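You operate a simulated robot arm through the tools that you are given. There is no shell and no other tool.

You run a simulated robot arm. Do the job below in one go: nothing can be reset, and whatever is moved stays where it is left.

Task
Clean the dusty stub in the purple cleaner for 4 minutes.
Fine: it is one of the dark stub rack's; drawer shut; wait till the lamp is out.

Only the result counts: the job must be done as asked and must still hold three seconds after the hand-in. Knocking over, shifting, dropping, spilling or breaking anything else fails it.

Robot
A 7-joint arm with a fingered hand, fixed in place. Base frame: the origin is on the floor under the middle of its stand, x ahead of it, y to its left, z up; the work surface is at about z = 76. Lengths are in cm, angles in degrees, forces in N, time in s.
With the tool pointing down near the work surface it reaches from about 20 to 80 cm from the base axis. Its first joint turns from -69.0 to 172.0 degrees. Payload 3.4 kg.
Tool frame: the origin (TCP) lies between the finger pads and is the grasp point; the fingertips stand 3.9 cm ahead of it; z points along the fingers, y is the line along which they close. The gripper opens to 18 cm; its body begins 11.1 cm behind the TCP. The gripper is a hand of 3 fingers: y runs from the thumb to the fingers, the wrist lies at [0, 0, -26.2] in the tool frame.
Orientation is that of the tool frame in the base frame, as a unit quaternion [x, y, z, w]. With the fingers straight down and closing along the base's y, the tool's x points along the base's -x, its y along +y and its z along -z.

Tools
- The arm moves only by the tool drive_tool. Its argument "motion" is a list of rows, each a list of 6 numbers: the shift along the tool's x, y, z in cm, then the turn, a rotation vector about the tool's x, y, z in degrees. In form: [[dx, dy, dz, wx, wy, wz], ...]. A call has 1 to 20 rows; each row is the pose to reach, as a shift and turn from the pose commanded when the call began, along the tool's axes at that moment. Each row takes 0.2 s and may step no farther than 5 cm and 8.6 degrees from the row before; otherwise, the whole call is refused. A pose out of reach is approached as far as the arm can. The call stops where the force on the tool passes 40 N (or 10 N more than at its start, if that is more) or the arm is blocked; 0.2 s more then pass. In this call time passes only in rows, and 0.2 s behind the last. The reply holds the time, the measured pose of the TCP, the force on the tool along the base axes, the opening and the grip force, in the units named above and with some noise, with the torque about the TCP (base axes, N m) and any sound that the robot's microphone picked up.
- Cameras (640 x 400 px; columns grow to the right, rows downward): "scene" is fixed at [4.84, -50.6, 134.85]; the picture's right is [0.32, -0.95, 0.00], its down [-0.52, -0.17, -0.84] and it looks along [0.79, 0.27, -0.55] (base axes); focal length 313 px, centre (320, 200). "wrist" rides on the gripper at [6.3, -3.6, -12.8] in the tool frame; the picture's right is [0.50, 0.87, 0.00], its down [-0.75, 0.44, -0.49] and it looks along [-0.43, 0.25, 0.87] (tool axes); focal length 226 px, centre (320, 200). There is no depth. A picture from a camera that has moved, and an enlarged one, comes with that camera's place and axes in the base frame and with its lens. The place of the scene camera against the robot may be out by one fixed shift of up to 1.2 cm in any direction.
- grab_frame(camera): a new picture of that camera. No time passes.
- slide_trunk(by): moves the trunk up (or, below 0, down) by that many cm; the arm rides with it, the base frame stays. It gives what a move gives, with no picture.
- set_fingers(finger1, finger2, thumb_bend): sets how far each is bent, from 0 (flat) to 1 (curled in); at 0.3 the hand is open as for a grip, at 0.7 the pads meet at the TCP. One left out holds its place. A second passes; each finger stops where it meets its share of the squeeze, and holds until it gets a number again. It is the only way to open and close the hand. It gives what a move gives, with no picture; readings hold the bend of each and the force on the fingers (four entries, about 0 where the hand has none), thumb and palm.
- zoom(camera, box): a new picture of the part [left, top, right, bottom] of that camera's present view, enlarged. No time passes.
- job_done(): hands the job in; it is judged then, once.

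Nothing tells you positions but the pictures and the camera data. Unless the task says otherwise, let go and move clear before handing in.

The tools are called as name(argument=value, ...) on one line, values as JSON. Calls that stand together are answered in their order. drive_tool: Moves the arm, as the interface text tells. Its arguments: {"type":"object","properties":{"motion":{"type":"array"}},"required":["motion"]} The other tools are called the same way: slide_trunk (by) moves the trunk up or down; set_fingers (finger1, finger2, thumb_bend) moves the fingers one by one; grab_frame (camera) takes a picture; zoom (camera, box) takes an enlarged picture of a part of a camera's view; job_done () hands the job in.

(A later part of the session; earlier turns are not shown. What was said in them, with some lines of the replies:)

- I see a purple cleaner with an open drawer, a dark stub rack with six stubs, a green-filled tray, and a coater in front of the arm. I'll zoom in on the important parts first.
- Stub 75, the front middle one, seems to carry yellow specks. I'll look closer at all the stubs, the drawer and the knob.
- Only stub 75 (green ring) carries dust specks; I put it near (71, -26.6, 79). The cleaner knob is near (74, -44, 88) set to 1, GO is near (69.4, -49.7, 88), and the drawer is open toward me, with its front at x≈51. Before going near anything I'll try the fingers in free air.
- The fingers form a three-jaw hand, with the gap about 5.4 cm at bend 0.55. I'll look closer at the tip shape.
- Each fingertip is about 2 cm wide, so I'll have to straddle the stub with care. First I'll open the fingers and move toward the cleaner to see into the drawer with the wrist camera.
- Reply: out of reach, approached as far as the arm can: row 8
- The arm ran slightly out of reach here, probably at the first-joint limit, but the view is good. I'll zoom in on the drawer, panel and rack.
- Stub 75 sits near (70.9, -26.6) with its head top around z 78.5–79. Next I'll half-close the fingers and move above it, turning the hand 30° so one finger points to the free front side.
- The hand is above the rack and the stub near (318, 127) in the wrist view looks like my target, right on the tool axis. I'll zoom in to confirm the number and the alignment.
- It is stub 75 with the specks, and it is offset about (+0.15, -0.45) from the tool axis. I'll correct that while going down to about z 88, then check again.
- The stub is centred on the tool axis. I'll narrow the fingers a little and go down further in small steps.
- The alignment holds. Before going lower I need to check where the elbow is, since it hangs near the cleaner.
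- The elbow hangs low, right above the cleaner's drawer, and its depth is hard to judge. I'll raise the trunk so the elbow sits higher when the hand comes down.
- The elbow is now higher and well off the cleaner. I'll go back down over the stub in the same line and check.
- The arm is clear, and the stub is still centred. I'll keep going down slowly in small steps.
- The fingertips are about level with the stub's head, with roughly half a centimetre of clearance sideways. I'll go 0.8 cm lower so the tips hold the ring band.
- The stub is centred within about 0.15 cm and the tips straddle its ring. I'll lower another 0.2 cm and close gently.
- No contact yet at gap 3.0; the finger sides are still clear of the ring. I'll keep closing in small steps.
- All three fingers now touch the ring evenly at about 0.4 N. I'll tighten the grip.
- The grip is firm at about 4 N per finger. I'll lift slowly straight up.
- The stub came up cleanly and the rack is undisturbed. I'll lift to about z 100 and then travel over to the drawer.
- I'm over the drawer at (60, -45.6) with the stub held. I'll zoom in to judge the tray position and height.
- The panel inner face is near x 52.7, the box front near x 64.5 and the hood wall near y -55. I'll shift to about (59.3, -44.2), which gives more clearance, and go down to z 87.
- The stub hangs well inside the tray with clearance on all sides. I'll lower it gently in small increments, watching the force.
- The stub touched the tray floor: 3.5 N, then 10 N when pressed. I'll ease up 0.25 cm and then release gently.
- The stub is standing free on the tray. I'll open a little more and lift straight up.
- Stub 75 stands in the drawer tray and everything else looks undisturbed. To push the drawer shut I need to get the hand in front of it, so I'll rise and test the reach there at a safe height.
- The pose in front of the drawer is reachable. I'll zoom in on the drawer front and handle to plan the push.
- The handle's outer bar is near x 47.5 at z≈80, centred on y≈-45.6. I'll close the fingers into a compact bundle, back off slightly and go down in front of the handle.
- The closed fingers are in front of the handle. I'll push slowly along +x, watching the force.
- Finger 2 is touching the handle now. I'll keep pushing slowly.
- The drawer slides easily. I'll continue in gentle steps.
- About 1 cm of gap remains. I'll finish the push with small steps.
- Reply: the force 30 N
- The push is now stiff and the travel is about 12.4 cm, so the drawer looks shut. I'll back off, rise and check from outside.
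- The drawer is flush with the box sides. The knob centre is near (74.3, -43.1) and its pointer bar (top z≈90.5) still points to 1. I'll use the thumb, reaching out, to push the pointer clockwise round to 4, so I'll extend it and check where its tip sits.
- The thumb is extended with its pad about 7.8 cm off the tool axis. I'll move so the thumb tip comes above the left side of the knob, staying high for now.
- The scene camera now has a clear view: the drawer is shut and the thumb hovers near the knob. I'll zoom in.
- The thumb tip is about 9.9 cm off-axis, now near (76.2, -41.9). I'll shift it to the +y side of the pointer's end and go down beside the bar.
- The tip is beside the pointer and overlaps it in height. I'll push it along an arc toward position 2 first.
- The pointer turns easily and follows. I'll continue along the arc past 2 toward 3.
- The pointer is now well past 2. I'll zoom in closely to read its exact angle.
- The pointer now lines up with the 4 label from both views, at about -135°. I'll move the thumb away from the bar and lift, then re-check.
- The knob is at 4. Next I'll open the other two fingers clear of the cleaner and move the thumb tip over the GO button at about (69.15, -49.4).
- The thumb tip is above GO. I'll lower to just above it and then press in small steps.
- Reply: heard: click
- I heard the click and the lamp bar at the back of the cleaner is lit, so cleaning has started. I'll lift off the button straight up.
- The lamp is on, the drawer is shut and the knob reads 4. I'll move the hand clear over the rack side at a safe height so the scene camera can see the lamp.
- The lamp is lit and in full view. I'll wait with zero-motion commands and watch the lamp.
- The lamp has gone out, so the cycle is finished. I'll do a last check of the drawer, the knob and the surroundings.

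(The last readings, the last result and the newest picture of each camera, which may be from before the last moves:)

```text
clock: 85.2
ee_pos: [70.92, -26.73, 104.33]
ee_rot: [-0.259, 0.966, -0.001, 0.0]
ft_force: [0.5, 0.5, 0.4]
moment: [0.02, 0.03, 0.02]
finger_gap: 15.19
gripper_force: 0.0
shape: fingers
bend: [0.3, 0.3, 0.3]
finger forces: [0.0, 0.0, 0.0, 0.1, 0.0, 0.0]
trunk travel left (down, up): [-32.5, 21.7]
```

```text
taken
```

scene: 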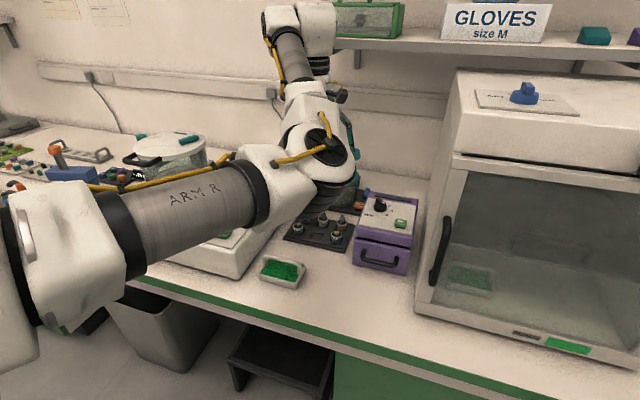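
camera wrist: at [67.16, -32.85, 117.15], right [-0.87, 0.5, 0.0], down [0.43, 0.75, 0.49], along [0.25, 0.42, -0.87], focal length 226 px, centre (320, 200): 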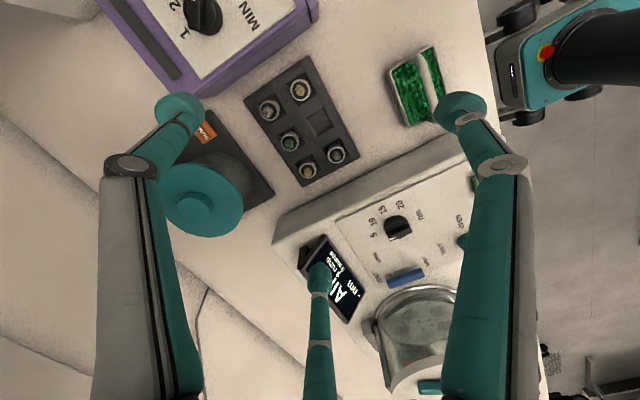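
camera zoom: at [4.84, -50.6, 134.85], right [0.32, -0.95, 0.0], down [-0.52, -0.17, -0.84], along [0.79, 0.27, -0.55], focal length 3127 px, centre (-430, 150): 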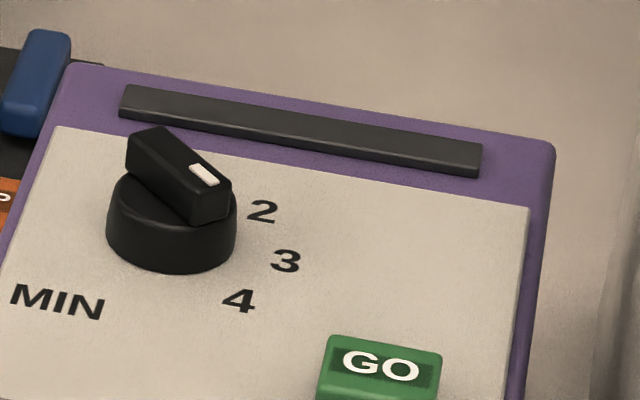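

I can just see the stub through the slot above the drawer. I'll take one closer look.

zoom(camera="scene", box=[370, 235, 400, 250])

zoom(camera="scene", box=[280, 205, 360, 285])

```text
16.00 times, centred on (385, 242) of scene
camera zoom: at [4.84, -50.6, 134.85], right [0.32, -0.95, 0.0], down [-0.52, -0.17, -0.84], along [0.79, 0.27, -0.55], focal length 5004 px, centre (-720, -480)
```

zoom: 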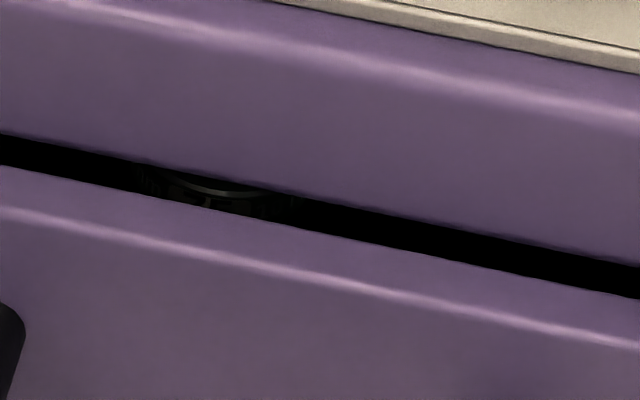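

```text
5.00 times, centred on (320, 245) of scene
camera zoom: at [4.84, -50.6, 134.85], right [0.32, -0.95, 0.0], down [-0.52, -0.17, -0.84], along [0.79, 0.27, -0.55], focal length 1564 px, centre (320, -25)
```

zoom: 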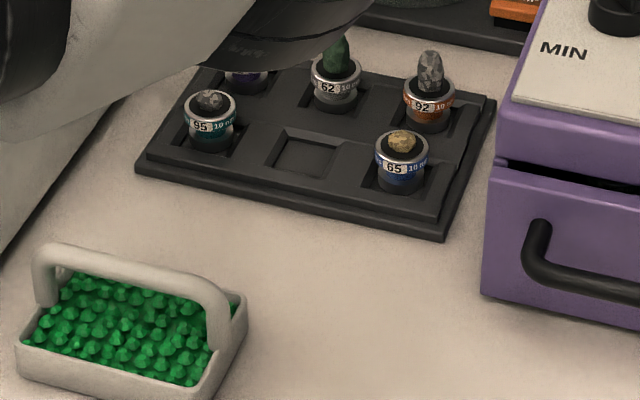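

The stub's ring is visible upright inside the shut drawer. The knob is at 4, the lamp is out, the rest of the rack and the tray are undisturbed, and the hand is clear. I'm handing in now.

job_done()

```text
The job is handed in.
```

I put stub 75, the only stub in the dark rack with dust specks, in the purple cleaner and ran it at the 4-minute setting. I handed in after the lamp went out.

- **Stub:** it stands upright in the drawer. I saw its ring through the slot above the closed drawer, but I did not open the drawer to check that the specks are gone.
- **Drawer:** it is pushed in to its stop and has stayed shut.
- **Cycle:** the GO button clicked and the lamp came on. It was out again within about 12 seconds on the robot's clock, so the cleaner's minutes seem to run faster than real ones. The knob pointed at 4 within a few degrees throughout.
- **Surroundings:** the other five stubs, the green tray and the rest of the bench looked undisturbed in the last pictures. The hand is open and clear of everything.
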